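You operate a simulated robot arm through the tools that you are given. There is no shell and no other tool. Be economical: measure what you need, move in short steps, check, and stop when the job is done.

You run a simulated robot arm. Do the job below in one go: nothing can be reset, and whatever is moved stays where it is left.

TASK
Clean the blue insole from the wooden rack on the brush wheel.
Fine: don't sand it; rack it again and stop the grinder with the red button; leave the other insoles alone.

Only the result counts: the job must be done as asked and must still hold three seconds after the hand-in. Knocking over, shifting, dropping, spilling or breaking anything else fails it.

THE ROBOT
A 7-joint arm with a two-finger gripper, hanging from a carriage that runs on a rail from [-1206, 2163] to [2, -3] (x, y) and turns from -6.58 to 5.428 rad about z. Base frame: it is fixed where the carriage stands at the start and does not move with it; the origin is on the floor, on the carriage's upright axis, x ahead of it, y to its left, z up. Units: mm, rad, N and s.
With the tool pointing down near the work surface it reaches from about 400 to 780 mm from the robot's upright axis, wherever it stands. Its first joint turns from -2.496 to 2.496 rad. Places, roughly: green button [900, 0, 1000]; red button [900, 0, 1000]. Payload 1.37 kg.
The tool frame sits at the grasp point between the pads (the TCP): z along the fingers, y along the line on which they close. The tips reach 16 mm beyond it. The gripper opens to 92 mm. The gripper's body begins 74 mm behind the TCP.
Orientation is that of the tool frame in the base frame, as a unit quaternion [w, x, y, z]. With the fingers straight down and closing along the base's y, the tool's x points along the base's -x, its y along +y and its z along -z.

THE INTERFACE
- The arm moves only by the tool send_rows. Its argument "increments" is a list of rows, each a list of 3 entries, a list of its own where there are three numbers: the turn, a rotation vector about the tool's x, y, z in rad, then the shift along the tool's x, y, z in mm, then the closure, from 0 (fully open) to 1 (shut). In form: [[[rx, ry, rz], [tx, ty, tz], hand], ...]. A call has 1 to 12 rows; each row shifts and turns the commanded pose from where the row before left it, along the tool's axes as they then stand. Rows are played at 5 a second. More than 50 mm and 0.15 rad between two rows, or a gripper value outside its range, and nothing of the call is played. Where a pose cannot be reached the arm comes as near as it can. A force on the tool above 90 N (or 10 N above the force at the start of the call, whichever is more), or a blocked arm, ends the call early, and 0.2 s more pass. The fingers move at their own pace and stop on an object; they squeeze with about 26 N. The grip force told is the motor's: it shows also when the fingers shut on nothing. Time passes only in rows, and 0.2 s behind the last, so rows that do not move let the fingers close. The reply holds the time, the measured pose of the TCP, the force on the tool along the base axes, the opening and the grip force, in the units named above and with some noise, with the torque about the TCP (base axes, N m) and any sound that the robot's microphone picked up.
- Cameras (640 x 400 px; columns grow to the right, rows downward): "scene" is now at [288.6, 31.5, 1753.2]; the picture's right is [0.52, -0.85, 0.00], its down [-0.68, -0.42, -0.60] and it looks along [0.51, 0.32, -0.80] (base axes); focal length 249 px, centre (320, 200). "wrist" rides on the gripper at [71, 19, -111] in the tool frame; the picture's right is [-0.26, 0.97, 0.00], its down [-0.78, -0.21, -0.59] and it looks along [-0.57, -0.15, 0.81] (tool axes); focal length 280 px, centre (320, 200). There is no depth. A picture from a camera that has moved, and an enlarged one, comes with that camera's place and axes in the base frame and with its lens. The place of the scene camera against the robot may be out by one fixed shift of up to 18 mm in any direction.
- get_image(camera): a new picture of that camera. No time passes.
- lift_body(by): slides the trunk up (or, below 0, down) by that many mm; the arm and the scene camera ride with it, the base frame stays. It gives what a move gives, with no picture.
- drive_base(legs): drives the robot by 1 to 6 legs, each [ahead, left, turn to the left] in mm, mm and rad, along the robot's own axes; the way and the turn of a leg run together, so that a leg with both is an arc; at most 1500 mm and 3.142 rad a leg. The arm and the cameras ride along, it lands a little off, and it stops where it bumps. It keeps to its track: a leg is cut to what the track allows. It gives what a move gives.
- pan_tilt(pan, tilt): turns the head with the scene camera to pan (to the left, within 2.705 rad either way) and tilt (down, from -0.506 to 1.204), counted from straight ahead of the robot. It gives what a move gives.
- enlarge(camera, box): a new picture of the part [left, top, right, bottom] of that camera's present view, enlarged. No time passes.
- finish_job(): hands the job in; it is judged then, once.

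Go step by step. Nothing tells you exact positions but the pictures and the camera data: compare them with the known pose of the tool, close in by small moves and look again before you grip or let go. The budget is 120 turns and 98 pictures, counting those below and the enlarged ones. Unless the task says otherwise, let go and move clear before handing in, and close with one line.

The tools are called after "Emit:" as a command line: name --argument value ..., lists and objects as JSON in quotes. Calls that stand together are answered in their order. send_rows: Moves the arm, as the interface text tells. Its arguments: {"type":"object","properties":{"increments":{"type":"array","items":{"type":"array"}}},"required":["increments"]} The other tools are called the same way: lift_body (by) slides the trunk up or down; drive_base (legs) drives the base; pan_tilt (pan, tilt) turns the head that bears the scene camera; get_image (camera) takes a picture; enlarge (camera, box) takes an enlarged picture of a part of a camera's view; finish_job () hands the job in.

At the start:

```text
time: 0.0
ee_pos: [781.6, 167.1, 1333.6]
ee_rot: [0.0, 0.0, 1.0, 0.001]
contact_force: [-0.8, 0.8, 0.5]
torque: [-0.04, 0.0, 0.03]
finger_gap: 91.8
grip_force: 0.2
trunk travel left (down, up): [-395.0, 186.0]
robot x, y, heading: [2.0, 2.9, -0.003]
head pan, tilt: [0.552, 0.923]
```

scene: 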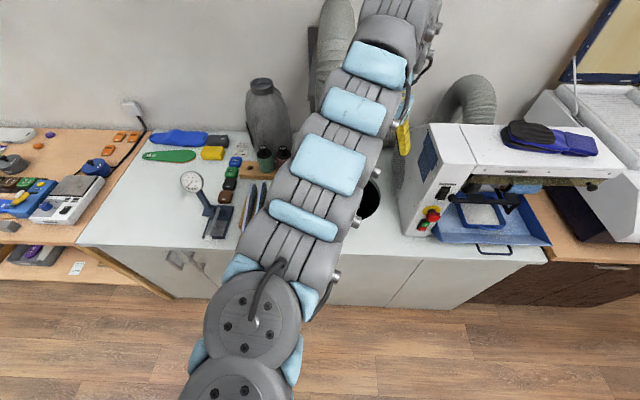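
wrist: 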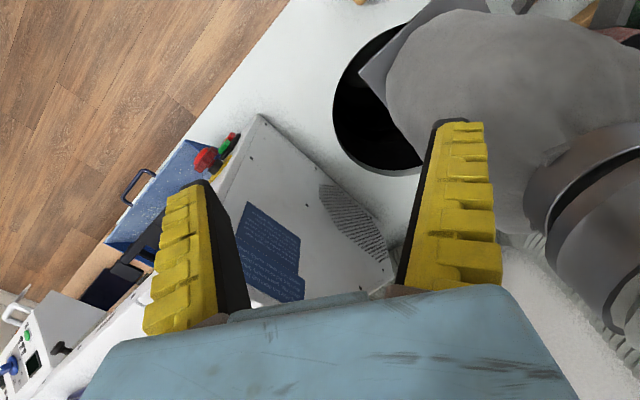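

I see a bench with a grinder (white cabinet, red/green buttons) ahead-right, and tools to the left. I don't yet see the wooden rack clearly, so I'll look around with the head.

Emit:
pan_tilt --pan 1.2 --tilt 0.6

Emit:
get_image --camera "scene"

Emit:
pan_tilt --pan -0.4 --tilt 0.6

Emit:
get_image --camera "scene"

```text
time: 1.0
ee_pos: [781.0, 166.3, 1333.2]
ee_rot: [0.0, 0.0, 1.0, 0.0]
contact_force: [0.2, -0.3, -0.6]
torque: [0.01, 0.02, -0.01]
finger_gap: 91.9
grip_force: 0.0
trunk travel left (down, up): [-395.0, 186.0]
robot x, y, heading: [-2.9, 4.0, 0.0]
head pan, tilt: [1.201, 0.6]
```

```text
95 pictures are left
camera scene: at [257.3, 75.0, 1779.6], right [0.93, -0.36, 0.0], down [-0.2, -0.53, -0.82], along [0.3, 0.77, -0.57], focal length 249 px, centre (320, 200)
```

scene: 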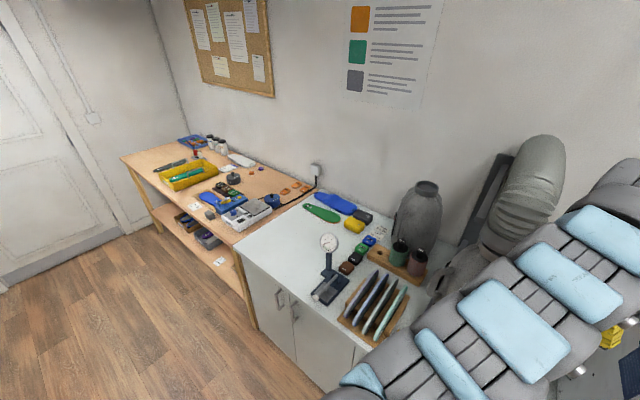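

```text
time: 2.7
ee_pos: [780.9, 166.0, 1332.6]
ee_rot: [0.0, 0.0, 1.0, 0.001]
contact_force: [-0.2, -0.3, 0.8]
torque: [0.02, 0.02, -0.02]
finger_gap: 91.8
grip_force: 0.0
trunk travel left (down, up): [-395.0, 186.0]
robot x, y, heading: [-0.1, 3.7, 0.001]
head pan, tilt: [-0.4, 0.6]
```

```text
94 pictures are left
camera scene: at [306.7, -41.7, 1779.7], right [-0.39, -0.92, 0.0], down [-0.52, 0.22, -0.83], along [0.76, -0.32, -0.56], focal length 249 px, centre (320, 200)
```

scene: 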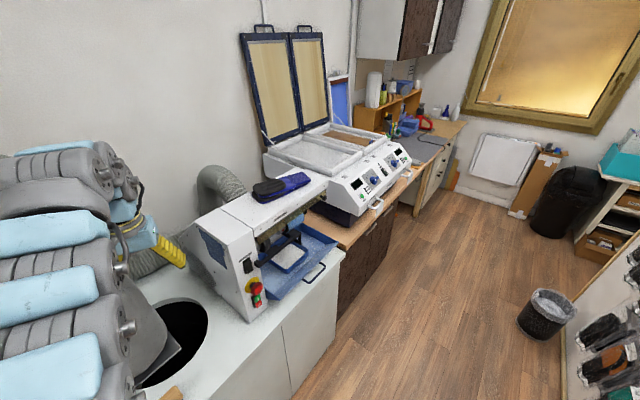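

The wooden rack with standing insoles is left of the suction pipes; the grinder is to the right. I'll look closer at both.

Emit:
enlarge --camera "scene" --box '[180, 160, 360, 320]'

Emit:
pan_tilt --pan 1.0 --tilt 0.95

Emit:
get_image --camera "scene"

```text
2.50 times, centred on (270, 240) of scene
camera zoom: at [306.7, -41.7, 1779.7], right [-0.39, -0.92, 0.0], down [-0.52, 0.22, -0.83], along [0.76, -0.32, -0.56], focal length 624 px, centre (445, 100)
```

zoom: 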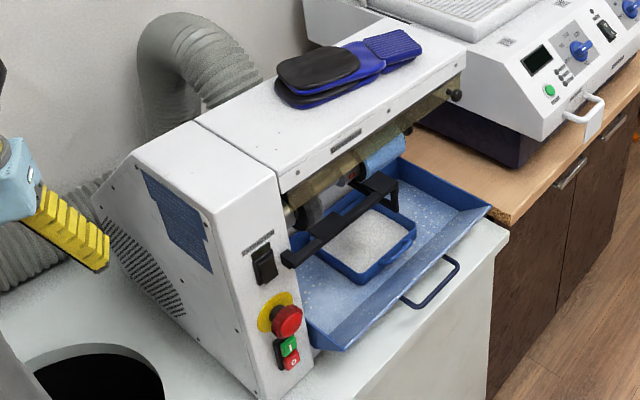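

```text
time: 4.2
ee_pos: [780.6, 165.8, 1333.0]
ee_rot: [0.0, 0.0, 1.0, 0.001]
contact_force: [-0.3, -0.2, -0.4]
torque: [-0.03, -0.01, 0.02]
finger_gap: 92.0
grip_force: 0.0
trunk travel left (down, up): [-395.0, 186.0]
robot x, y, heading: [3.7, 0.4, -0.001]
head pan, tilt: [1.0, 0.949]
```

```text
92 pictures are left
camera scene: at [264.6, 53.8, 1751.3], right [0.84, -0.54, 0.0], down [-0.44, -0.68, -0.58], along [0.31, 0.49, -0.81], focal length 249 px, centre (320, 200)
```

scene: 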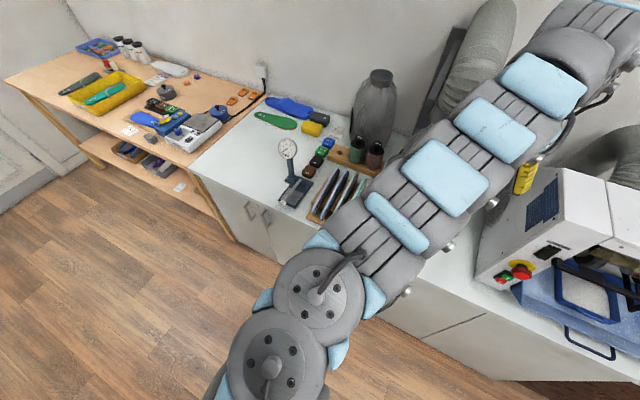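

Emit:
enlarge --camera "scene" --box '[250, 120, 410, 220]'

Emit:
pan_tilt --pan -0.4 --tilt 0.8

Emit:
enlarge --camera "scene" --box '[220, 120, 360, 220]'

```text
4.00 times, centred on (330, 170) of scene
camera zoom: at [264.6, 53.8, 1751.3], right [0.84, -0.54, 0.0], down [-0.44, -0.68, -0.58], along [0.31, 0.49, -0.81], focal length 998 px, centre (280, 320)
```

zoom: 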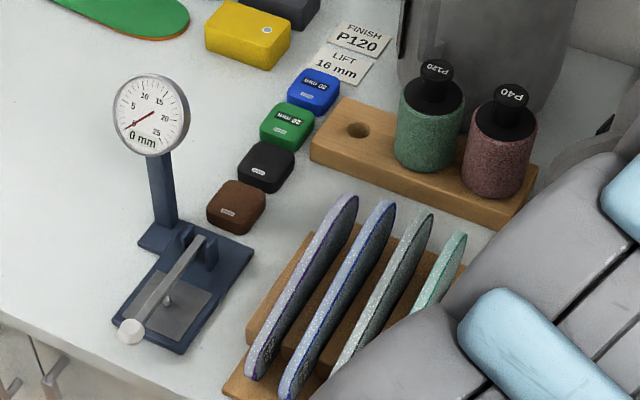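

```text
time: 5.8
ee_pos: [780.1, 165.6, 1332.4]
ee_rot: [0.001, 0.0, 1.0, 0.001]
contact_force: [0.4, -0.3, 0.5]
torque: [0.01, -0.05, 0.0]
finger_gap: 91.8
grip_force: 0.0
trunk travel left (down, up): [-395.0, 186.0]
robot x, y, heading: [0.7, -4.0, -0.002]
head pan, tilt: [-0.4, 0.799]
```

```text
4.00 times, centred on (290, 170) of scene
camera zoom: at [299.6, -38.7, 1762.8], right [-0.39, -0.92, 0.0], down [-0.66, 0.28, -0.7], along [0.64, -0.27, -0.72], focal length 998 px, centre (440, 320)
```

zoom: 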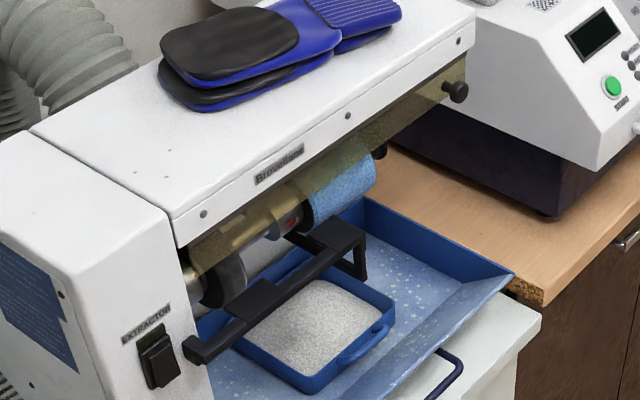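

The rack (4 dusty insoles: violet, blue, dark, green) is at about [630,540]; the grinder shaft is at around [1050..1140, -130..-270, ~1080]. I'll swing the wrist camera in front of the grinder to see the wheels.

Emit:
send_rows --increments '[[[0, 0, 0], [4.2, -46.4, 13], 0], [[0, 0, 0], [4.2, -46.4, 13], 0], [[0, 0, 0], [4.2, -46.4, 13], 0], [[0, 0, 0], [4.2, -46.4, 13], 0], [[0, 0, 0], [4.2, -46.4, 13], 0], [[0, 0, 0], [4.2, -46.4, 13], 0], [[0, 0, 0], [4.2, -46.4, 13], 0], [[0, 0, 0], [4.2, -46.4, 13], 0], [[0, 0, 0], [4.2, -46.4, 13], 0], [[0, 0, 0], [4.2, -46.4, 13], 0]]'

Emit:
send_rows --increments '[[[0, 0, -0.13], [0, 0, 0], 0], [[0, 0, -0.13], [0, 0, 0], 0], [[0, 0, -0.13], [0, 0, 0], 0], [[0, 0, -0.12], [0, 0, 0], 0], [[0, -0.14, 0], [0, 0, 0], 0], [[0, -0.14, 0], [0, 0, 0], 0], [[0, -0.14, 0], [0, 0, 0], 0], [[0, -0.14, 0], [0, 0, 0], 0]]'

Emit:
get_image --camera "wrist"

```text
time: 8.0
ee_pos: [740.7, -298.7, 1201.1]
ee_rot: [0.0, -0.001, 1.0, 0.0]
contact_force: [1.1, 0.5, -0.4]
torque: [-0.1, 0.05, -0.01]
finger_gap: 91.8
grip_force: 0.0
trunk travel left (down, up): [-395.0, 186.0]
robot x, y, heading: [0.9, -1.7, -0.0]
head pan, tilt: [-0.4, 0.799]
```

```text
time: 9.8
ee_pos: [739.2, -297.6, 1202.6]
ee_rot: [0.267, -0.243, 0.93, 0.069]
contact_force: [0.3, 1.1, 1.5]
torque: [-0.08, 0.07, 0.0]
finger_gap: 91.8
grip_force: 0.0
trunk travel left (down, up): [-395.0, 186.0]
robot x, y, heading: [1.4, 2.0, -0.001]
head pan, tilt: [-0.4, 0.799]
```

```text
89 pictures are left
camera wrist: at [625.8, -340.6, 1259.2], right [-0.28, 0.95, 0.14], down [0.41, -0.01, 0.91], along [0.87, 0.31, -0.38], focal length 280 px, centre (320, 200)
```

wrist: 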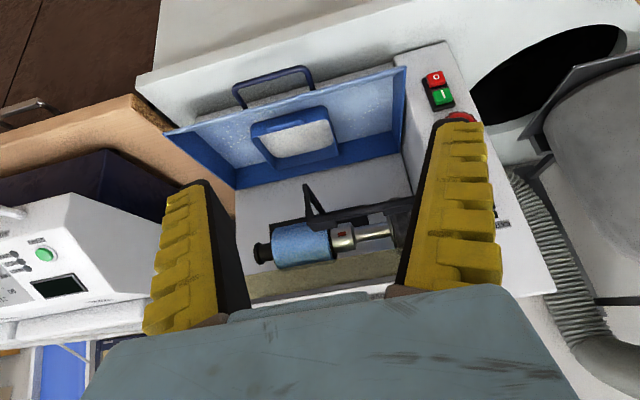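

Image is upside down; the brush is hidden behind a finger. I'll shift left and lower for a clear view.

Emit:
send_rows --increments '[[[0, 0, 0], [0, 40, 0], 0], [[0, 0, 0], [0, 40, 0], 0], [[0, -0.1, 0], [0, 30, 0], 0], [[0, -0.1, 0], [-40, 0, 0], 0], [[0, 0, 0], [-30, 0, 0], 0]]'

Emit:
get_image --camera "wrist"

Emit:
enlarge --camera "wrist" --box '[220, 120, 420, 300]'

```text
time: 11.0
ee_pos: [730.3, -178.4, 1247.5]
ee_rot: [0.359, -0.234, 0.899, 0.094]
contact_force: [0.3, -0.8, -0.7]
torque: [0.05, -0.02, 0.04]
finger_gap: 92.1
grip_force: 0.1
trunk travel left (down, up): [-395.0, 186.0]
robot x, y, heading: [-1.1, 1.5, -0.0]
head pan, tilt: [-0.4, 0.799]
```

```text
88 pictures are left
camera wrist: at [609.8, -223.0, 1278.5], right [-0.31, 0.94, 0.18], down [0.24, -0.11, 0.96], along [0.92, 0.34, -0.19], focal length 280 px, centre (320, 200)
```

wrist: 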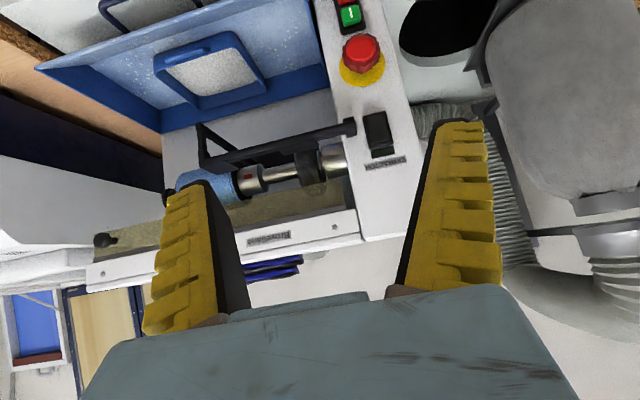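

```text
2.22 times, centred on (320, 210) of wrist
camera zoom: at [609.8, -223.0, 1278.5], right [-0.31, 0.94, 0.18], down [0.24, -0.11, 0.96], along [0.92, 0.34, -0.19], focal length 623 px, centre (320, 178)
```

zoom: 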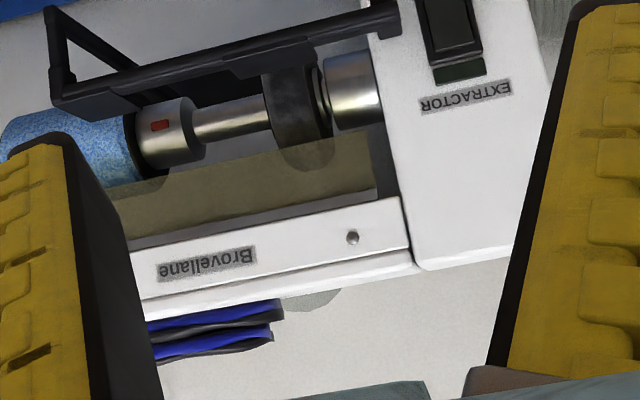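

Brush wheel (dark, narrow) is next to the housing at about [921,-113,1180]; the blue roll is the sander. I'll lower the trunk for a level view of the gap between the visor and rest bar.

Emit:
lift_body --by -110

Emit:
get_image --camera "wrist"

Emit:
pan_tilt --pan -0.2 --tilt 0.8

Emit:
get_image --camera "scene"

```text
time: 12.4
ee_pos: [730.6, -176.7, 1136.4]
ee_rot: [0.359, -0.235, 0.898, 0.094]
contact_force: [0.2, -0.8, -0.6]
torque: [0.01, 0.0, 0.01]
finger_gap: 92.2
grip_force: 0.1
trunk travel left (down, up): [-285.0, 296.0]
robot x, y, heading: [-0.0, -1.4, 0.004]
head pan, tilt: [-0.4, 0.799]
```

```text
86 pictures are left
camera wrist: at [610.1, -223.1, 1168.4], right [-0.31, 0.93, 0.18], down [0.24, -0.11, 0.96], along [0.92, 0.34, -0.19], focal length 280 px, centre (320, 200)
```

wrist: 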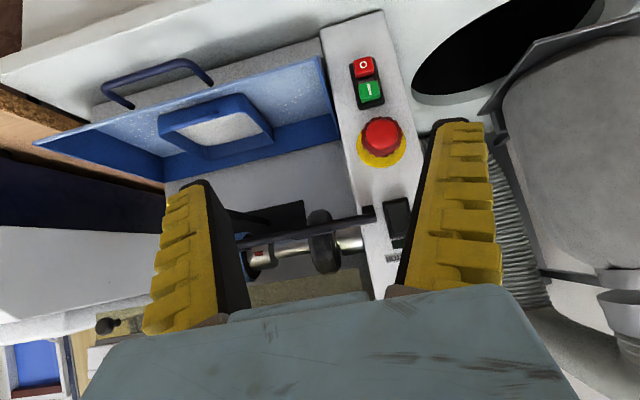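

```text
time: 13.1
ee_pos: [730.6, -176.8, 1136.2]
ee_rot: [0.359, -0.235, 0.898, 0.094]
contact_force: [-0.3, -0.2, -0.6]
torque: [0.0, 0.0, 0.02]
finger_gap: 91.8
grip_force: 0.0
trunk travel left (down, up): [-285.0, 296.0]
robot x, y, heading: [1.0, 2.2, 0.002]
head pan, tilt: [-0.201, 0.799]
```

```text
85 pictures are left
camera scene: at [304.3, -23.5, 1652.8], right [-0.2, -0.98, 0.0], down [-0.7, 0.14, -0.7], along [0.68, -0.14, -0.72], focal length 249 px, centre (320, 200)
```

scene: 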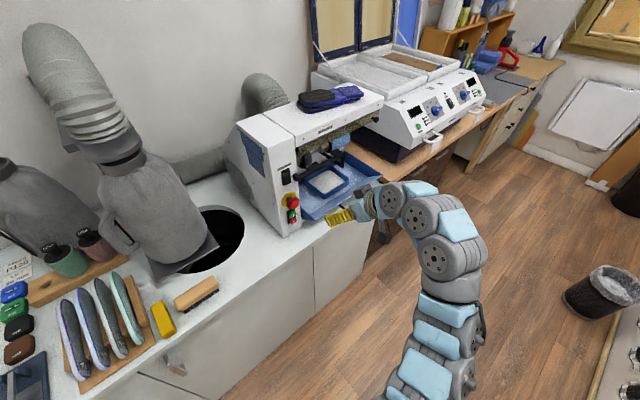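

Emit:
enlarge --camera "scene" --box '[0, 220, 220, 400]'

Emit:
enlarge --camera "wrist" --box '[230, 190, 410, 310]'

```text
2.22 times, centred on (110, 310) of scene
camera zoom: at [304.3, -23.5, 1652.8], right [-0.2, -0.98, 0.0], down [-0.7, 0.14, -0.7], along [0.68, -0.14, -0.72], focal length 554 px, centre (787, -44)
```

zoom: 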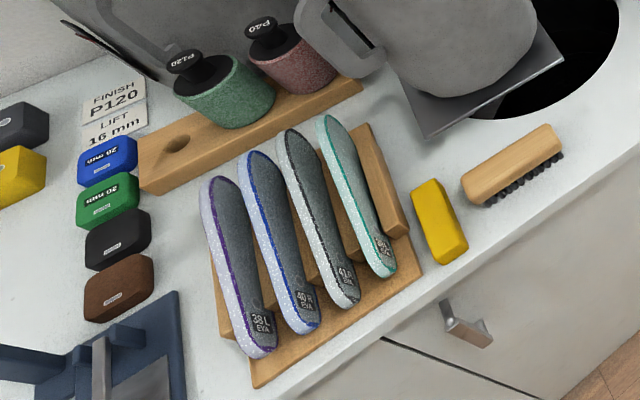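

```text
3.33 times, centred on (320, 250) of wrist
camera zoom: at [610.0, -223.0, 1168.3], right [-0.31, 0.93, 0.18], down [0.24, -0.11, 0.96], along [0.92, 0.34, -0.19], focal length 935 px, centre (320, 33)
```

zoom: 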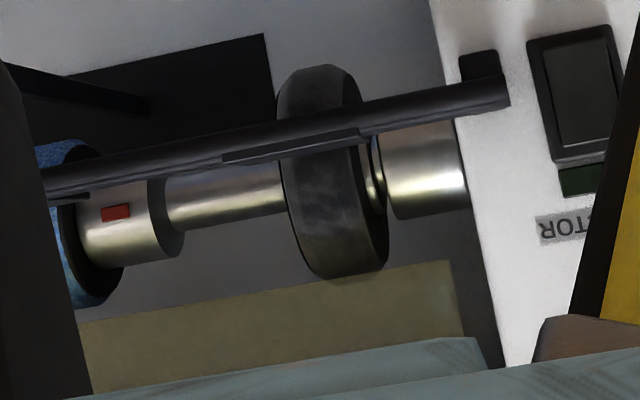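

The blue insole is the second in the rack (label "40 R EVA"). I'll swing the wrist camera over to the rack for an exact view.

Emit:
send_rows --increments '[[[0, 0, 0], [-5.3, 48, 1.7], 0], [[0, 0, 0], [-5.3, 48, 1.7], 0], [[0, 0, 0], [-5.3, 48, 1.7], 0], [[0, 0, 0], [-5.3, 48, 1.7], 0], [[0, 0, 0], [-5.3, 48, 1.7], 0], [[0, 0, 0], [-5.3, 48, 1.7], 0], [[0, 0, 0], [-5.3, 48, 1.7], 0]]'

Emit:
send_rows --increments '[[[0, 0, 0], [-5.3, 48, 1.7], 0], [[0, 0, 0], [-5.3, 48, 1.7], 0], [[0, 0, 0], [-5.3, 48, 1.7], 0], [[0, 0, 0], [-5.3, 48, 1.7], 0], [[0, 0, 0], [-5.3, 48, 1.7], 0], [[0, 0, 0], [-5.3, 48, 1.7], 0], [[0, 0, 0], [-5.3, 48, 1.7], 0]]'

Emit:
get_image --camera "wrist"

```text
time: 14.7
ee_pos: [623.8, 136.1, 1156.9]
ee_rot: [0.358, -0.235, 0.899, 0.096]
contact_force: [1.0, -1.3, -0.1]
torque: [0.14, 0.01, 0.1]
finger_gap: 91.9
grip_force: 0.1
out of reach, approached as far as the arm can: row 6, 7
trunk travel left (down, up): [-285.0, 296.0]
robot x, y, heading: [1.5, 1.5, -0.001]
head pan, tilt: [-0.201, 0.799]
```

```text
time: 16.3
ee_pos: [623.0, 147.8, 1157.4]
ee_rot: [0.357, -0.235, 0.899, 0.094]
contact_force: [0.0, 0.0, -0.5]
torque: [-0.01, 0.01, 0.05]
finger_gap: 91.8
grip_force: 0.0
out of reach, approached as far as the arm can: row 1, 2, 3, 4, 5, 6, 7
trunk travel left (down, up): [-285.0, 296.0]
robot x, y, heading: [0.5, -3.1, 0.006]
head pan, tilt: [-0.201, 0.799]
```

```text
82 pictures are left
camera wrist: at [502.5, 102.2, 1189.1], right [-0.31, 0.93, 0.18], down [0.25, -0.11, 0.96], along [0.92, 0.34, -0.2], focal length 280 px, centre (320, 200)
```

wrist: 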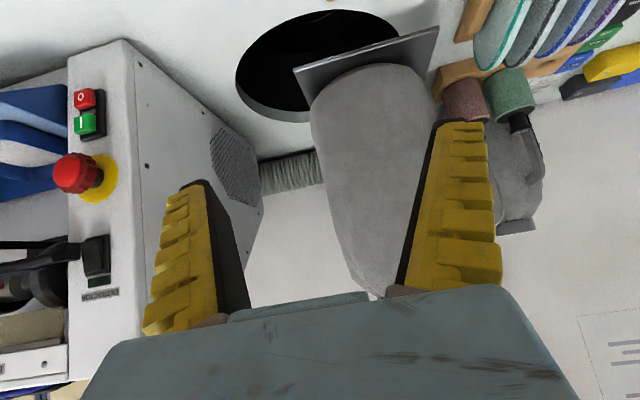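

The arm hit a limit there, so I'll turn the carriage square to the bench and slide it along the rail toward the rack.

Emit:
drive_base --legs '[[-80, 143, 0], [0, 0, 0.509]]'

Emit:
get_image --camera "wrist"

```text
time: 19.2
ee_pos: [396.4, 571.6, 1157.1]
ee_rot: [0.324, -0.449, 0.813, 0.181]
contact_force: [0.1, -0.5, -0.7]
torque: [0.02, -0.03, 0.01]
finger_gap: 91.8
grip_force: 0.0
trunk travel left (down, up): [-285.0, 296.0]
robot x, y, heading: [-79.9, 142.4, 0.495]
head pan, tilt: [-0.201, 0.799]
```

```text
81 pictures are left
camera wrist: at [312.6, 473.4, 1189.1], right [-0.72, 0.67, 0.18], down [0.27, 0.02, 0.96], along [0.65, 0.74, -0.2], focal length 280 px, centre (320, 200)
```

wrist: 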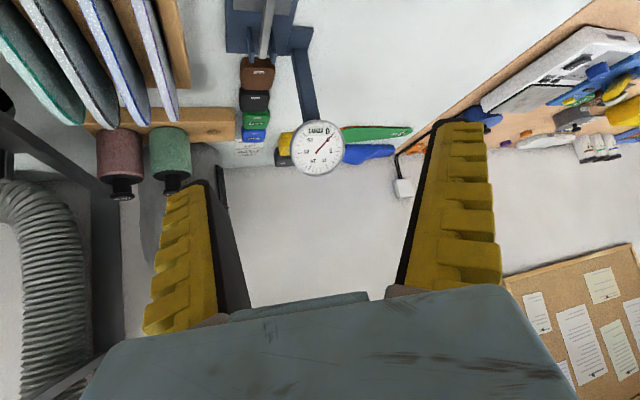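

Emit:
send_rows --increments '[[[0.086, 0, 0.09], [0, 0, 0], 0], [[0.086, 0, 0.09], [0, 0, 0], 0], [[0.086, 0, 0.09], [0, 0, 0], 0], [[0.086, 0, 0.09], [0, 0, 0], 0], [[0, 0.14, 0], [0, -50, 0], 0], [[0, 0.14, 0], [0, -50, 0], 0], [[0, 0.14, 0], [0, 0, 0], 0]]'

Emit:
get_image --camera "wrist"

```text
time: 20.8
ee_pos: [473.0, 511.6, 1142.4]
ee_rot: [0.182, -0.473, 0.856, 0.101]
contact_force: [0.0, 0.7, -0.4]
torque: [0.01, 0.03, -0.03]
finger_gap: 92.2
grip_force: 0.0
out of reach, approached as far as the arm can: row 1, 2, 3, 4, 7
trunk travel left (down, up): [-285.0, 296.0]
robot x, y, heading: [-77.3, 144.6, 0.498]
head pan, tilt: [-0.201, 0.799]
```

```text
80 pictures are left
camera wrist: at [397.9, 429.8, 1214.3], right [-0.69, 0.71, 0.11], down [0.43, 0.29, 0.86], along [0.58, 0.64, -0.51], focal length 280 px, centre (320, 200)
```

wrist: 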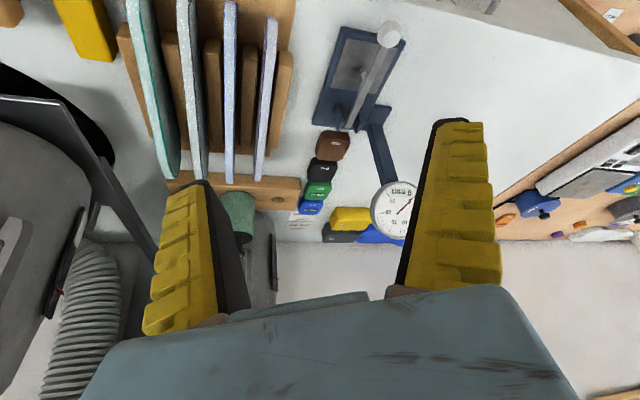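

Emit:
send_rows --increments '[[[0, 0.14, 0], [0, 0, 0], 0], [[0, 0.14, 0], [0, 0, 0], 0], [[0, 0, 0.13], [0, 0, 0], 0], [[0, 0, 0.13], [0, 0, 0], 0], [[0, 0, 0.13], [0, 0, 0], 0], [[0, 0, 0.13], [0, 0, 0], 0]]'

Emit:
get_image --camera "wrist"

```text
time: 22.2
ee_pos: [471.3, 513.8, 1140.4]
ee_rot: [0.15, -0.236, 0.949, 0.146]
contact_force: [-0.6, -0.5, 0.1]
torque: [-0.01, 0.01, 0.01]
finger_gap: 92.0
grip_force: 0.0
out of reach, approached as far as the arm can: row 1, 2
trunk travel left (down, up): [-285.0, 296.0]
robot x, y, heading: [-80.4, 141.3, 0.5]
head pan, tilt: [-0.201, 0.799]
```

```text
79 pictures are left
camera wrist: at [378.6, 461.8, 1221.3], right [-0.25, 0.92, 0.29], down [0.64, -0.07, 0.77], along [0.73, 0.38, -0.57], focal length 280 px, centre (320, 200)
```

wrist: 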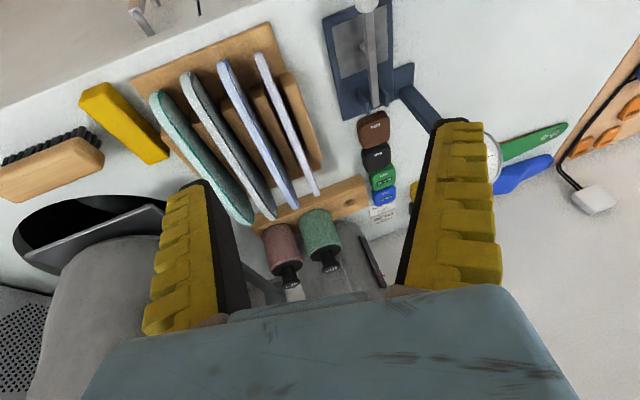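

Emit:
enlarge --camera "wrist" --box '[120, 20, 340, 240]'

```text
1.82 times, centred on (230, 130) of wrist
camera zoom: at [378.6, 461.8, 1221.3], right [-0.25, 0.92, 0.29], down [0.64, -0.07, 0.77], along [0.73, 0.38, -0.57], focal length 510 px, centre (484, 327)
```

zoom: 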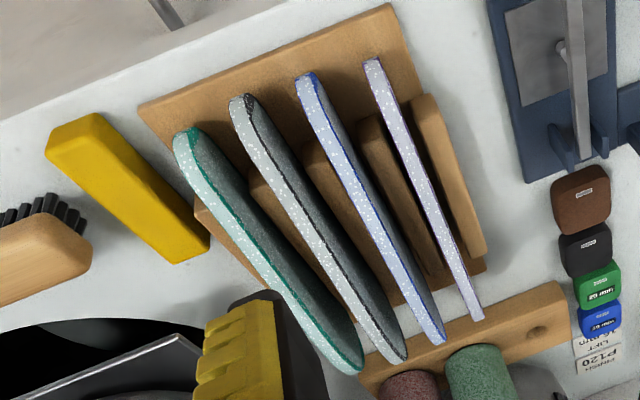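

The rack holds (left to right in base) violet, blue, black, green; edges carry the dust. I'll raise the trunk and bring the arm lower in front of the rack for a second view and to triangulate.

Emit:
lift_body --by 200

Emit:
send_rows --increments '[[[0, 0, 0], [0, 0, 45], 0], [[0, 0, 0], [0, 0, 45], 0], [[0, 0, 0], [0, 0, 45], 0], [[0, 0, 0], [0, 0, 45], 0], [[0, 0, 0], [0, 0, 45], 0], [[0, 0, 0], [0, 0, 45], 0]]'

Emit:
get_image --camera "wrist"

```text
time: 24.3
ee_pos: [471.6, 512.4, 1340.3]
ee_rot: [0.15, -0.236, 0.949, 0.146]
contact_force: [-0.7, 0.3, -0.8]
torque: [-0.02, -0.01, 0.01]
finger_gap: 91.8
grip_force: 0.1
trunk travel left (down, up): [-485.0, 96.0]
robot x, y, heading: [-80.2, 144.8, 0.494]
head pan, tilt: [-0.201, 0.799]
```

```text
time: 25.7
ee_pos: [532.1, 604.2, 1090.6]
ee_rot: [0.149, -0.237, 0.949, 0.146]
contact_force: [0.1, 0.1, -0.1]
torque: [0.04, 0.02, -0.02]
finger_gap: 91.6
grip_force: 0.1
trunk travel left (down, up): [-485.0, 96.0]
robot x, y, heading: [-79.7, 142.6, 0.5]
head pan, tilt: [-0.201, 0.799]
```

```text
77 pictures are left
camera wrist: at [438.4, 554.5, 1171.2], right [-0.26, 0.92, 0.29], down [0.64, -0.07, 0.77], along [0.73, 0.38, -0.57], focal length 280 px, centre (320, 200)
```

wrist: 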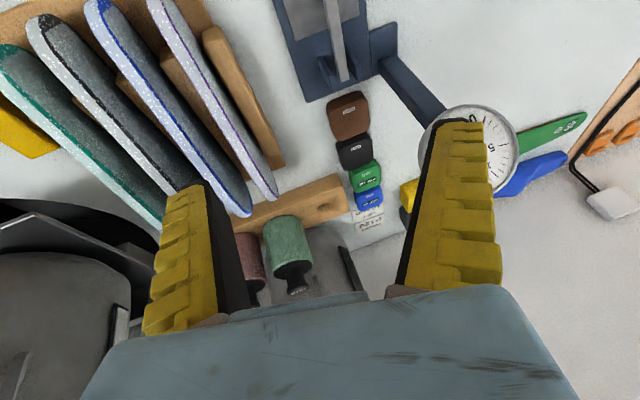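

Triangulated: blue insole spans u≈-168 (bench axis), near end ~[537,493], top z≈965, neighbours 38 mm apart. I'll orient the tool 0.5 rad below horizontal along the insole, go to a pre-grasp point and narrow the fingers.

Emit:
send_rows --increments '[[[0.0286, -0.1169, -0.021], [0, 0, 0], 0], [[0.0286, -0.1169, -0.021], [0, 0, 0], 0], [[0.0286, -0.1169, -0.021], [0, 0, 0], 0], [[0.0286, -0.1169, -0.021], [0, 0, 0], 0.3], [[0.0286, -0.1169, -0.021], [0, 0, 0], 0.65], [[0.0286, -0.1169, -0.021], [0, 0, 0], 0.65]]'

Emit:
send_rows --increments '[[[0, 0, 0], [31.8, -20, -15], 0.65], [[0, 0, 0], [31.8, -20, -15], 0.65], [[0, 0, 0], [31.8, -20, -15], 0.65], [[0, 0, 0], [31.8, -20, -15], 0.65], [[0, 0, 0], [31.8, -20, -15], 0.65]]'

Emit:
get_image --camera "wrist"

```text
time: 27.1
ee_pos: [531.9, 606.5, 1094.3]
ee_rot: [0.494, -0.218, 0.832, 0.13]
contact_force: [0.5, 0.1, 0.1]
torque: [-0.02, 0.07, 0.02]
finger_gap: 35.7
grip_force: 2.6
trunk travel left (down, up): [-485.0, 96.0]
robot x, y, heading: [-79.4, 142.9, 0.499]
head pan, tilt: [-0.201, 0.799]
```

```text
time: 28.3
ee_pos: [457.9, 448.5, 991.4]
ee_rot: [0.495, -0.216, 0.832, 0.128]
contact_force: [1.0, -0.3, 0.6]
torque: [-0.02, 0.07, -0.02]
finger_gap: 35.9
grip_force: 2.0
trunk travel left (down, up): [-485.0, 96.0]
robot x, y, heading: [-78.6, 144.7, 0.5]
head pan, tilt: [-0.201, 0.799]
```

```text
76 pictures are left
camera wrist: at [333.8, 401.0, 982.5], right [-0.36, 0.9, 0.23], down [-0.02, -0.26, 0.97], along [0.93, 0.34, 0.11], focal length 280 px, centre (320, 200)
```

wrist: 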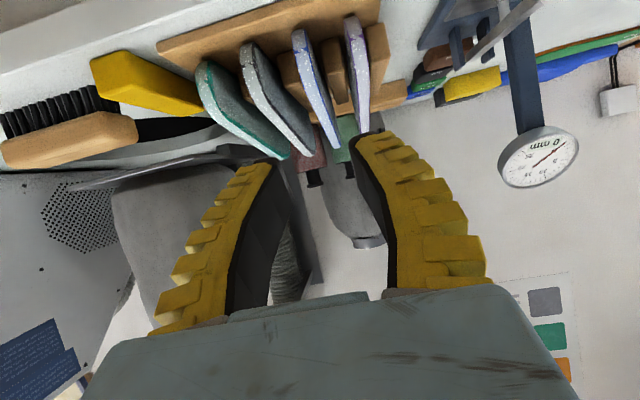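

Emit:
enlarge --camera "wrist" --box '[180, 0, 420, 180]'

```text
2.22 times, centred on (300, 90) of wrist
camera zoom: at [333.8, 401.0, 982.5], right [-0.36, 0.9, 0.23], down [-0.02, -0.26, 0.97], along [0.93, 0.34, 0.11], focal length 623 px, centre (364, 444)
```

zoom: 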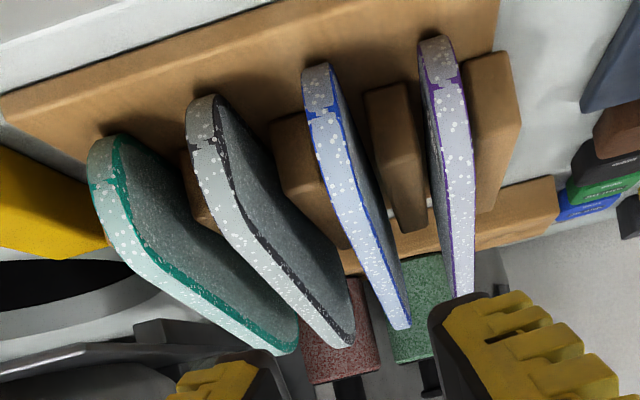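

Near heel of the blue insole spans v≈694, z≈860–905 with dividers starting at v≈742. I'll narrow the fingers a bit more and approach halfway, then look.

Emit:
send_rows --increments '[[[0, 0, 0], [10, 0, 34], 0.72], [[0, 0, 0], [10, 0, 34], 0.72]]'

Emit:
get_image --camera "wrist"

```text
time: 28.9
ee_pos: [500.7, 473.1, 939.7]
ee_rot: [0.494, -0.217, 0.832, 0.128]
contact_force: [-0.7, -0.1, -0.1]
torque: [0.01, -0.01, 0.04]
finger_gap: 29.7
grip_force: 3.0
trunk travel left (down, up): [-485.0, 96.0]
robot x, y, heading: [-79.7, 141.9, 0.496]
head pan, tilt: [-0.201, 0.799]
```

```text
74 pictures are left
camera wrist: at [376.2, 425.7, 932.0], right [-0.36, 0.9, 0.23], down [-0.02, -0.26, 0.97], along [0.93, 0.34, 0.11], focal length 280 px, centre (320, 200)
```

wrist: 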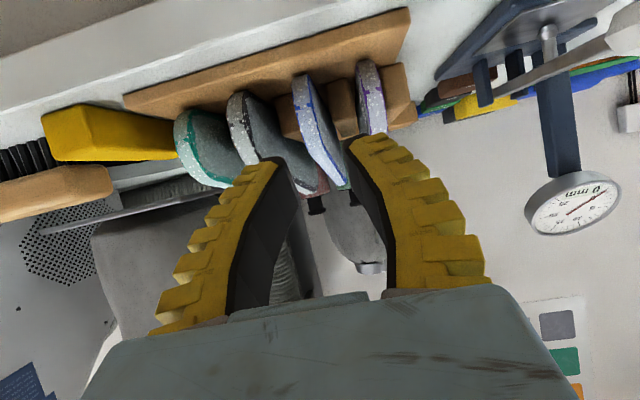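

Emit:
enlarge --camera "wrist" --box '[240, 40, 400, 200]'

```text
2.50 times, centred on (320, 120) of wrist
camera zoom: at [376.2, 425.7, 932.0], right [-0.36, 0.9, 0.23], down [-0.02, -0.26, 0.97], along [0.93, 0.34, 0.11], focal length 701 px, centre (320, 400)
```

zoom: 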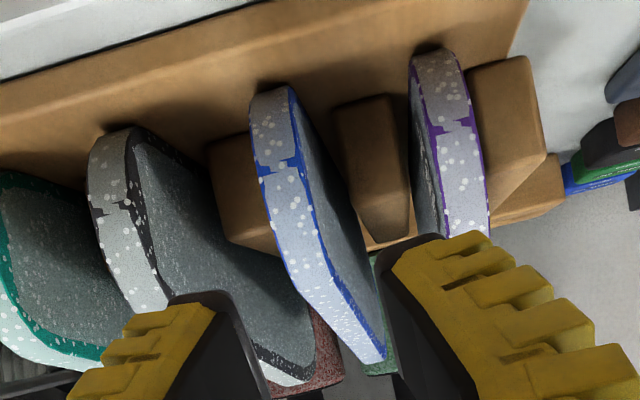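

Emit:
send_rows --increments '[[[0, 0, 0], [6.5, -1.3, 23], 0.72], [[0, 0, 0], [6.5, -1.2, 23], 0.72], [[0, 0, 0], [6.7, 0, 22], 0.72]]'

Emit:
get_image --camera "wrist"

```text
time: 29.7
ee_pos: [546.3, 495.4, 891.0]
ee_rot: [0.494, -0.218, 0.832, 0.129]
contact_force: [-5.0, -1.0, 12.0]
torque: [-0.41, -0.21, -0.24]
finger_gap: 30.2
grip_force: 2.6
trunk travel left (down, up): [-485.0, 96.0]
robot x, y, heading: [-78.6, 145.2, 0.498]
head pan, tilt: [-0.201, 0.799]
```

```text
72 pictures are left
camera wrist: at [422.3, 448.4, 882.3], right [-0.36, 0.9, 0.23], down [-0.02, -0.26, 0.97], along [0.93, 0.34, 0.11], focal length 280 px, centre (320, 200)
```

wrist: 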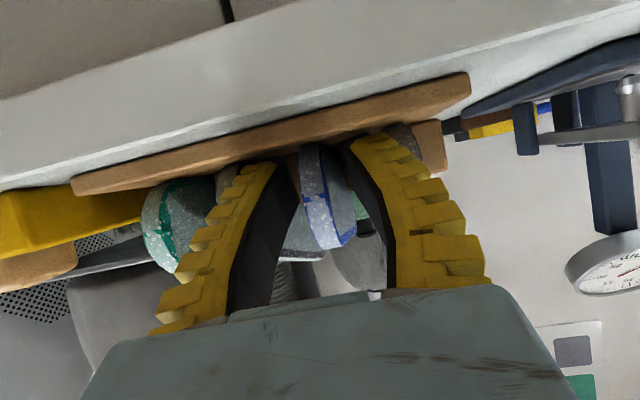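

Fingertips touched the rack base lightly; the blue heel is between the fingers. I'll rise 6 mm and close.

Emit:
send_rows --increments '[[[0, 0, 0], [-5.3, 0, -2.9], 0.72], [[0, 0, 0], [0, 0, 0], 0.72]]'

Emit:
send_rows --increments '[[[0, 0, 0], [0, 0, 0], 1], [[0, 0, 0], [0, 0, 0], 1], [[0, 0, 0], [0, 0, 0], 1]]'

Emit:
enlarge --camera "wrist" --box '[200, 80, 440, 260]'

```text
time: 30.3
ee_pos: [544.8, 495.8, 897.8]
ee_rot: [0.494, -0.216, 0.832, 0.129]
contact_force: [0.1, -0.7, -0.1]
torque: [0.01, 0.0, 0.04]
finger_gap: 30.0
grip_force: 2.5
trunk travel left (down, up): [-485.0, 96.0]
robot x, y, heading: [-76.9, 143.7, 0.499]
head pan, tilt: [-0.201, 0.799]
```

```text
time: 31.1
ee_pos: [544.4, 496.5, 897.3]
ee_rot: [0.495, -0.216, 0.832, 0.128]
contact_force: [-0.7, -1.8, 4.8]
torque: [-0.02, -0.04, -0.02]
finger_gap: 6.2
grip_force: 26.1
trunk travel left (down, up): [-485.0, 96.0]
robot x, y, heading: [-80.8, 143.7, 0.5]
head pan, tilt: [-0.201, 0.799]
```

```text
2.22 times, centred on (320, 170) of wrist
camera zoom: at [421.5, 449.2, 888.1], right [-0.36, 0.9, 0.23], down [-0.02, -0.26, 0.97], along [0.93, 0.34, 0.11], focal length 623 px, centre (320, 267)
```

zoom: 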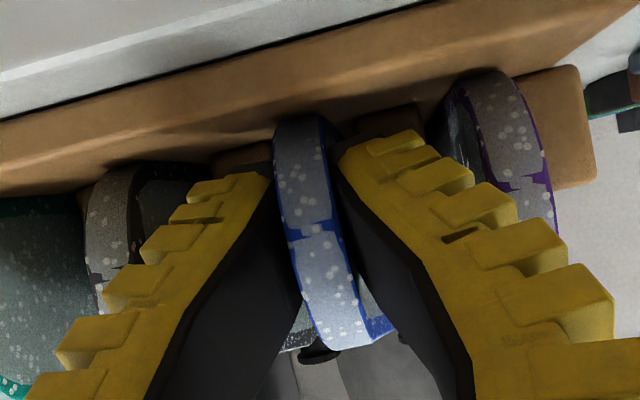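

Grip holds at 6.2 mm. Lifting straight up out of the slot.

Emit:
send_rows --increments '[[[0, 0, 0], [-17.5, 0, -9.6], 1], [[0, 0, 0], [-35.1, 0, -19.2], 1], [[0, 0, 0], [-35.1, 0, -19.2], 1], [[0, 0, 0], [-35.1, 0, -19.2], 1], [[0, 0, 0], [-35.1, 0, -19.2], 1], [[0, 0, 0], [-17.5, 0, -9.6], 1]]'

Emit:
get_image --camera "wrist"

Emit:
pan_tilt --pan 0.3 --tilt 0.8

Emit:
get_image --camera "scene"

```text
time: 32.5
ee_pos: [542.1, 495.1, 1096.8]
ee_rot: [0.494, -0.217, 0.832, 0.129]
contact_force: [0.1, 0.2, -1.4]
torque: [-0.01, 0.02, -0.03]
finger_gap: 6.1
grip_force: 25.9
trunk travel left (down, up): [-485.0, 96.0]
robot x, y, heading: [-81.5, 143.9, 0.493]
head pan, tilt: [-0.201, 0.799]
```

```text
70 pictures are left
camera wrist: at [418.5, 448.3, 1088.0], right [-0.36, 0.9, 0.23], down [-0.02, -0.25, 0.97], along [0.93, 0.34, 0.11], focal length 280 px, centre (320, 200)
```

wrist: 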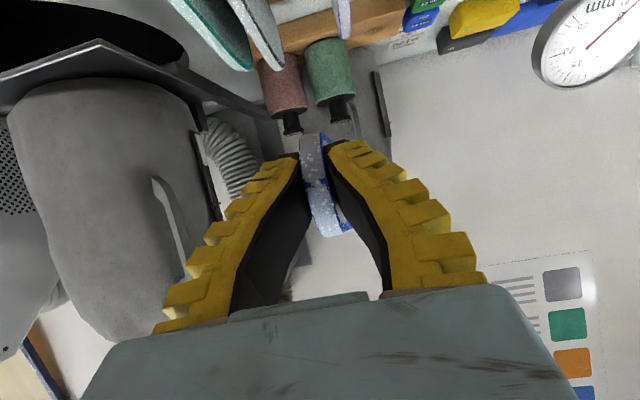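

```text
time: 33.5
ee_pos: [541.7, 494.9, 1096.8]
ee_rot: [0.495, -0.217, 0.832, 0.128]
contact_force: [-0.2, -0.2, 0.1]
torque: [0.0, 0.03, 0.02]
finger_gap: 6.0
grip_force: 26.1
trunk travel left (down, up): [-485.0, 96.0]
robot x, y, heading: [-79.3, 142.9, 0.495]
head pan, tilt: [0.3, 0.799]
```

```text
69 pictures are left
camera scene: at [174.9, 298.9, 1852.8], right [0.72, -0.7, 0.0], down [-0.5, -0.51, -0.7], along [0.49, 0.5, -0.72], focal length 249 px, centre (320, 200)
```

scene: 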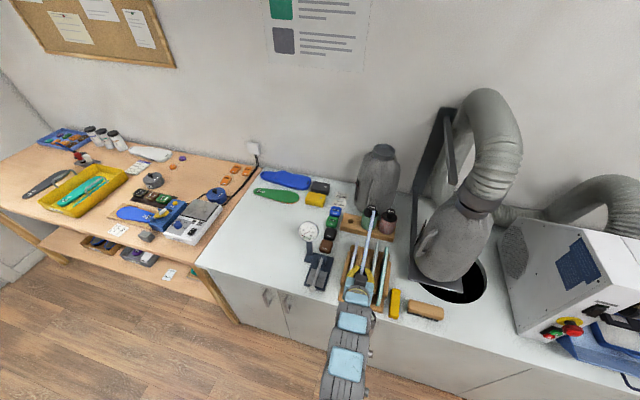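

I realise the grinder must be started first, which needs free fingers. I'll put the insole back into its slot, press green, then fetch it again.

Emit:
send_rows --increments '[[[0, 0, 0], [35, 0, 19.5], 1], [[0, 0, 0], [35, 0, 19.5], 1], [[0, 0, 0], [35, 0, 19.5], 1], [[0, 0, 0], [35, 0, 20], 1], [[0, 0, 0], [17, 0, 10], 1], [[0, 0, 0], [14.5, 0, 8.5], 1]]'

Emit:
get_image --camera "wrist"

Emit:
enlarge --camera "scene" --box '[290, 190, 450, 330]'

```text
time: 34.9
ee_pos: [545.0, 497.3, 898.2]
ee_rot: [0.495, -0.217, 0.831, 0.13]
contact_force: [-1.3, 0.5, 0.7]
torque: [0.05, -0.07, 0.03]
finger_gap: 6.0
grip_force: 26.5
trunk travel left (down, up): [-485.0, 96.0]
robot x, y, heading: [-81.0, 144.4, 0.498]
head pan, tilt: [0.3, 0.799]
```

```text
68 pictures are left
camera wrist: at [421.8, 450.8, 888.7], right [-0.36, 0.9, 0.23], down [-0.02, -0.26, 0.97], along [0.93, 0.34, 0.11], focal length 280 px, centre (320, 200)
```

wrist: 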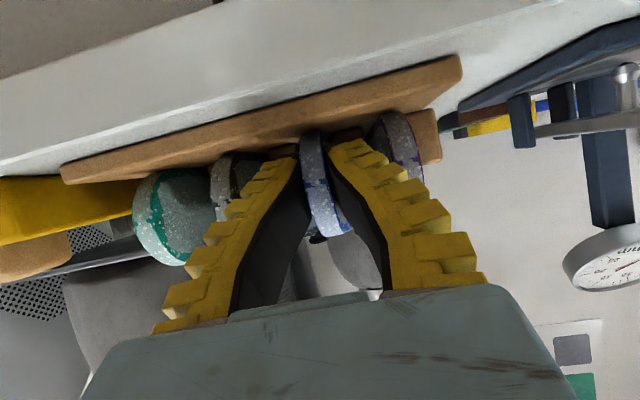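

```text
2.86 times, centred on (370, 260) of scene
camera zoom: at [174.9, 299.0, 1852.8], right [0.72, -0.7, 0.0], down [-0.5, -0.51, -0.7], along [0.49, 0.5, -0.72], focal length 713 px, centre (177, 29)
```

zoom: 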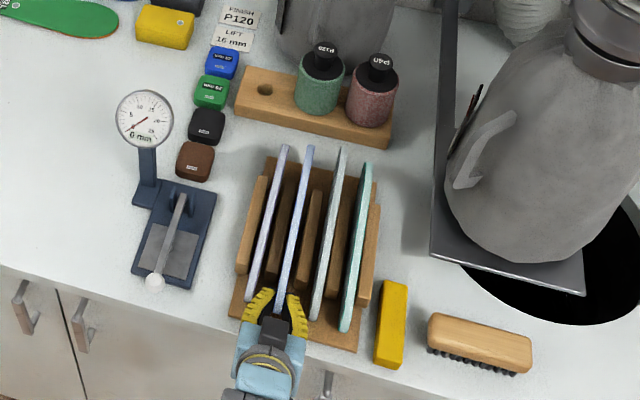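

It's back in its slot. Release narrowly and back off along the approach.

Emit:
send_rows --increments '[[[0, 0, 0], [0, 0, 0], 0.72], [[0, 0, 0], [0, 0, 0], 0.72], [[0, 0, 0], [-6.6, 0, -22], 0.72], [[0, 0, 0], [-6.6, 0, -22], 0.72], [[0, 0, 0], [-6.6, 0, -22], 0.72], [[0, 0, 0], [-10, 0, -34], 0.72], [[0, 0, 0], [-10, 0, -34], 0.72]]'

Emit:
get_image --camera "wrist"

```text
time: 36.5
ee_pos: [459.5, 450.6, 996.0]
ee_rot: [0.493, -0.217, 0.833, 0.128]
contact_force: [0.3, 1.1, -0.2]
torque: [0.02, 0.05, -0.02]
finger_gap: 29.9
grip_force: 3.0
trunk travel left (down, up): [-485.0, 96.0]
robot x, y, heading: [-80.2, 141.8, 0.5]
head pan, tilt: [0.3, 0.799]
```

```text
66 pictures are left
camera wrist: at [336.0, 403.0, 987.7], right [-0.36, 0.9, 0.23], down [-0.02, -0.25, 0.97], along [0.93, 0.34, 0.11], focal length 280 px, centre (320, 200)
```

wrist: 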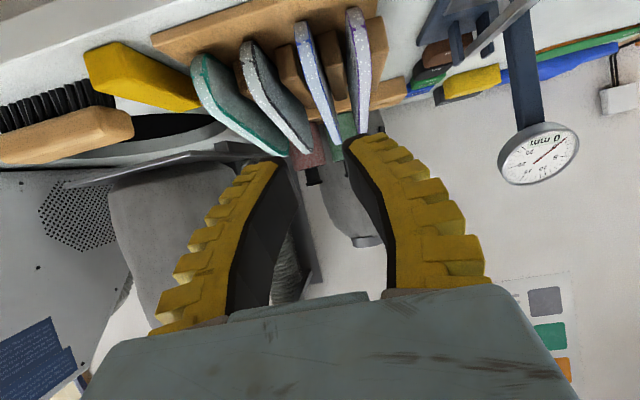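

Insole is undisturbed in its slot. Now back to the right end of the rail with closed fingers and face the grinder's buttons.

Emit:
drive_base --legs '[[0, -164, 0], [0, 0, -0.5]]'

Emit:
send_rows --increments '[[[-0.1116, 0, -0.061], [0, 0, 0], 1], [[-0.1116, 0, -0.061], [0, 0, 0], 1], [[-0.1116, 0, -0.061], [0, 0, 0], 1], [[-0.1116, 0, -0.061], [0, 0, 0], 1]]'

```text
time: 39.3
ee_pos: [621.3, 4.8, 996.7]
ee_rot: [0.511, 0.0, 0.86, -0.001]
contact_force: [-0.8, -0.3, -0.6]
torque: [-0.01, 0.01, -0.01]
finger_gap: 29.5
grip_force: 3.2
trunk travel left (down, up): [-485.0, 96.0]
robot x, y, heading: [-2.2, 1.6, -0.014]
head pan, tilt: [0.3, 0.799]
```

```text
time: 40.3
ee_pos: [617.5, 8.5, 994.3]
ee_rot: [0.493, -0.209, 0.835, 0.125]
contact_force: [-0.6, 0.5, 0.3]
torque: [0.01, -0.02, -0.07]
finger_gap: 0.0
grip_force: 26.0
out of reach, approached as far as the arm can: row 4
trunk travel left (down, up): [-485.0, 96.0]
robot x, y, heading: [1.3, -0.4, -0.007]
head pan, tilt: [0.3, 0.799]
```

Emit:
send_rows --increments '[[[0, 0, 0], [-13.7, -40, 16.8], 1], [[0, 0, 0], [-13.7, -40, 16.8], 1], [[0, 0, 0], [-13.7, -40, 16.8], 1], [[0, 0, 0], [-13.7, -40, 16.8], 1]]'

Emit:
get_image --camera "wrist"

```text
time: 41.3
ee_pos: [767.2, -93.6, 1008.6]
ee_rot: [0.494, -0.217, 0.832, 0.128]
contact_force: [0.1, -0.2, -0.4]
torque: [0.04, -0.08, -0.07]
finger_gap: 0.1
grip_force: 25.9
trunk travel left (down, up): [-485.0, 96.0]
robot x, y, heading: [-1.0, 2.0, -0.01]
head pan, tilt: [0.3, 0.799]
```

```text
65 pictures are left
camera wrist: at [644.2, -141.3, 999.4], right [-0.36, 0.9, 0.23], down [-0.02, -0.25, 0.97], along [0.93, 0.35, 0.11], focal length 280 px, centre (320, 200)
```

wrist: 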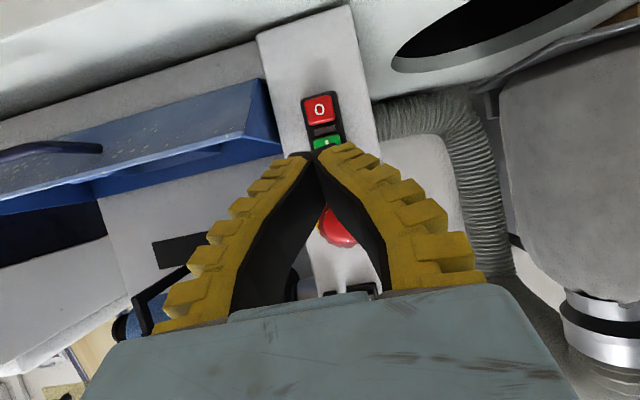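

Green is at ≈[877,-34,980] and red O at ≈[877,-34,948]. I approach green with the upper fingertip corner.

Emit:
send_rows --increments '[[[0, 0, 0], [-4.7, -1, 32], 1], [[0, 0, 0], [-4.7, -1, 32], 1], [[0, 0, 0], [-4.7, 0, 32], 1]]'

Emit:
enlarge --camera "wrist" --box '[220, 60, 420, 220]'

```text
time: 42.1
ee_pos: [854.0, -50.8, 977.7]
ee_rot: [0.494, -0.219, 0.832, 0.128]
contact_force: [0.3, 0.1, -1.4]
torque: [0.05, -0.06, -0.04]
finger_gap: 0.0
grip_force: 25.5
trunk travel left (down, up): [-485.0, 96.0]
robot x, y, heading: [1.7, 1.9, -0.012]
head pan, tilt: [0.3, 0.799]
```

```text
2.50 times, centred on (320, 140) of wrist
camera zoom: at [728.4, -98.0, 967.8], right [-0.36, 0.9, 0.23], down [-0.02, -0.25, 0.97], along [0.93, 0.34, 0.11], focal length 701 px, centre (320, 350)
```

zoom: 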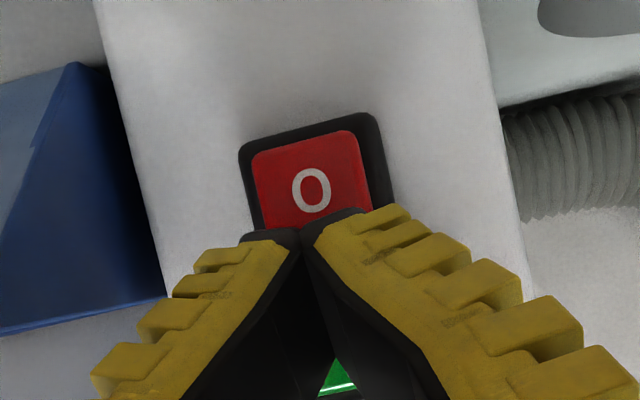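

Emit:
send_rows --increments '[[[0, 0, 0], [-1.9, 0, 3.5], 1], [[0, 0, 0], [-1.9, 0, 3.5], 1], [[0, 0, 0], [-1.9, 0, 3.5], 1]]'

```text
time: 42.9
ee_pos: [859.4, -44.0, 975.0]
ee_rot: [0.493, -0.217, 0.833, 0.128]
contact_force: [-2.1, -1.8, -1.8]
torque: [0.01, 0.02, 0.0]
finger_gap: 5.8
grip_force: 27.6
trunk travel left (down, up): [-485.0, 96.0]
robot x, y, heading: [-0.5, 2.5, -0.013]
head pan, tilt: [0.3, 0.799]
heard: click
```

A click was heard. Back off and check whether the wheel turns.

Emit:
send_rows --increments '[[[0, 0, 0], [5.7, 0, -10.5], 1], [[0, 0, 0], [14, 0, -26], 1], [[0, 0, 0], [14, 0, -26], 1]]'

Emit:
get_image --camera "wrist"

```text
time: 43.7
ee_pos: [796.5, -77.4, 975.9]
ee_rot: [0.494, -0.216, 0.833, 0.127]
contact_force: [0.0, 0.0, -0.6]
torque: [-0.04, 0.01, -0.01]
finger_gap: 0.1
grip_force: 27.9
trunk travel left (down, up): [-485.0, 96.0]
robot x, y, heading: [-0.9, 1.6, -0.012]
head pan, tilt: [0.3, 0.799]
```

```text
63 pictures are left
camera wrist: at [672.9, -124.2, 966.3], right [-0.36, 0.9, 0.23], down [-0.02, -0.25, 0.97], along [0.93, 0.34, 0.11], focal length 280 px, centre (320, 200)
```

wrist: 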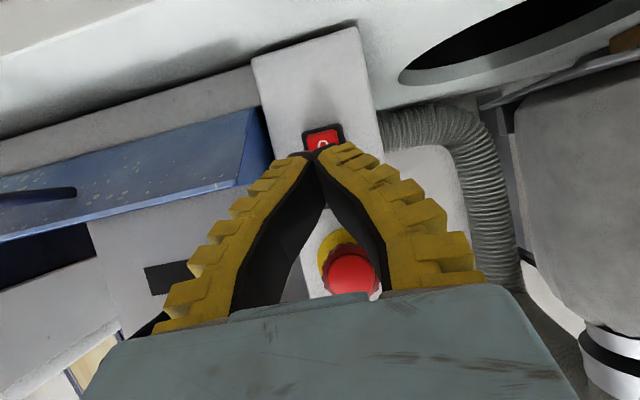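

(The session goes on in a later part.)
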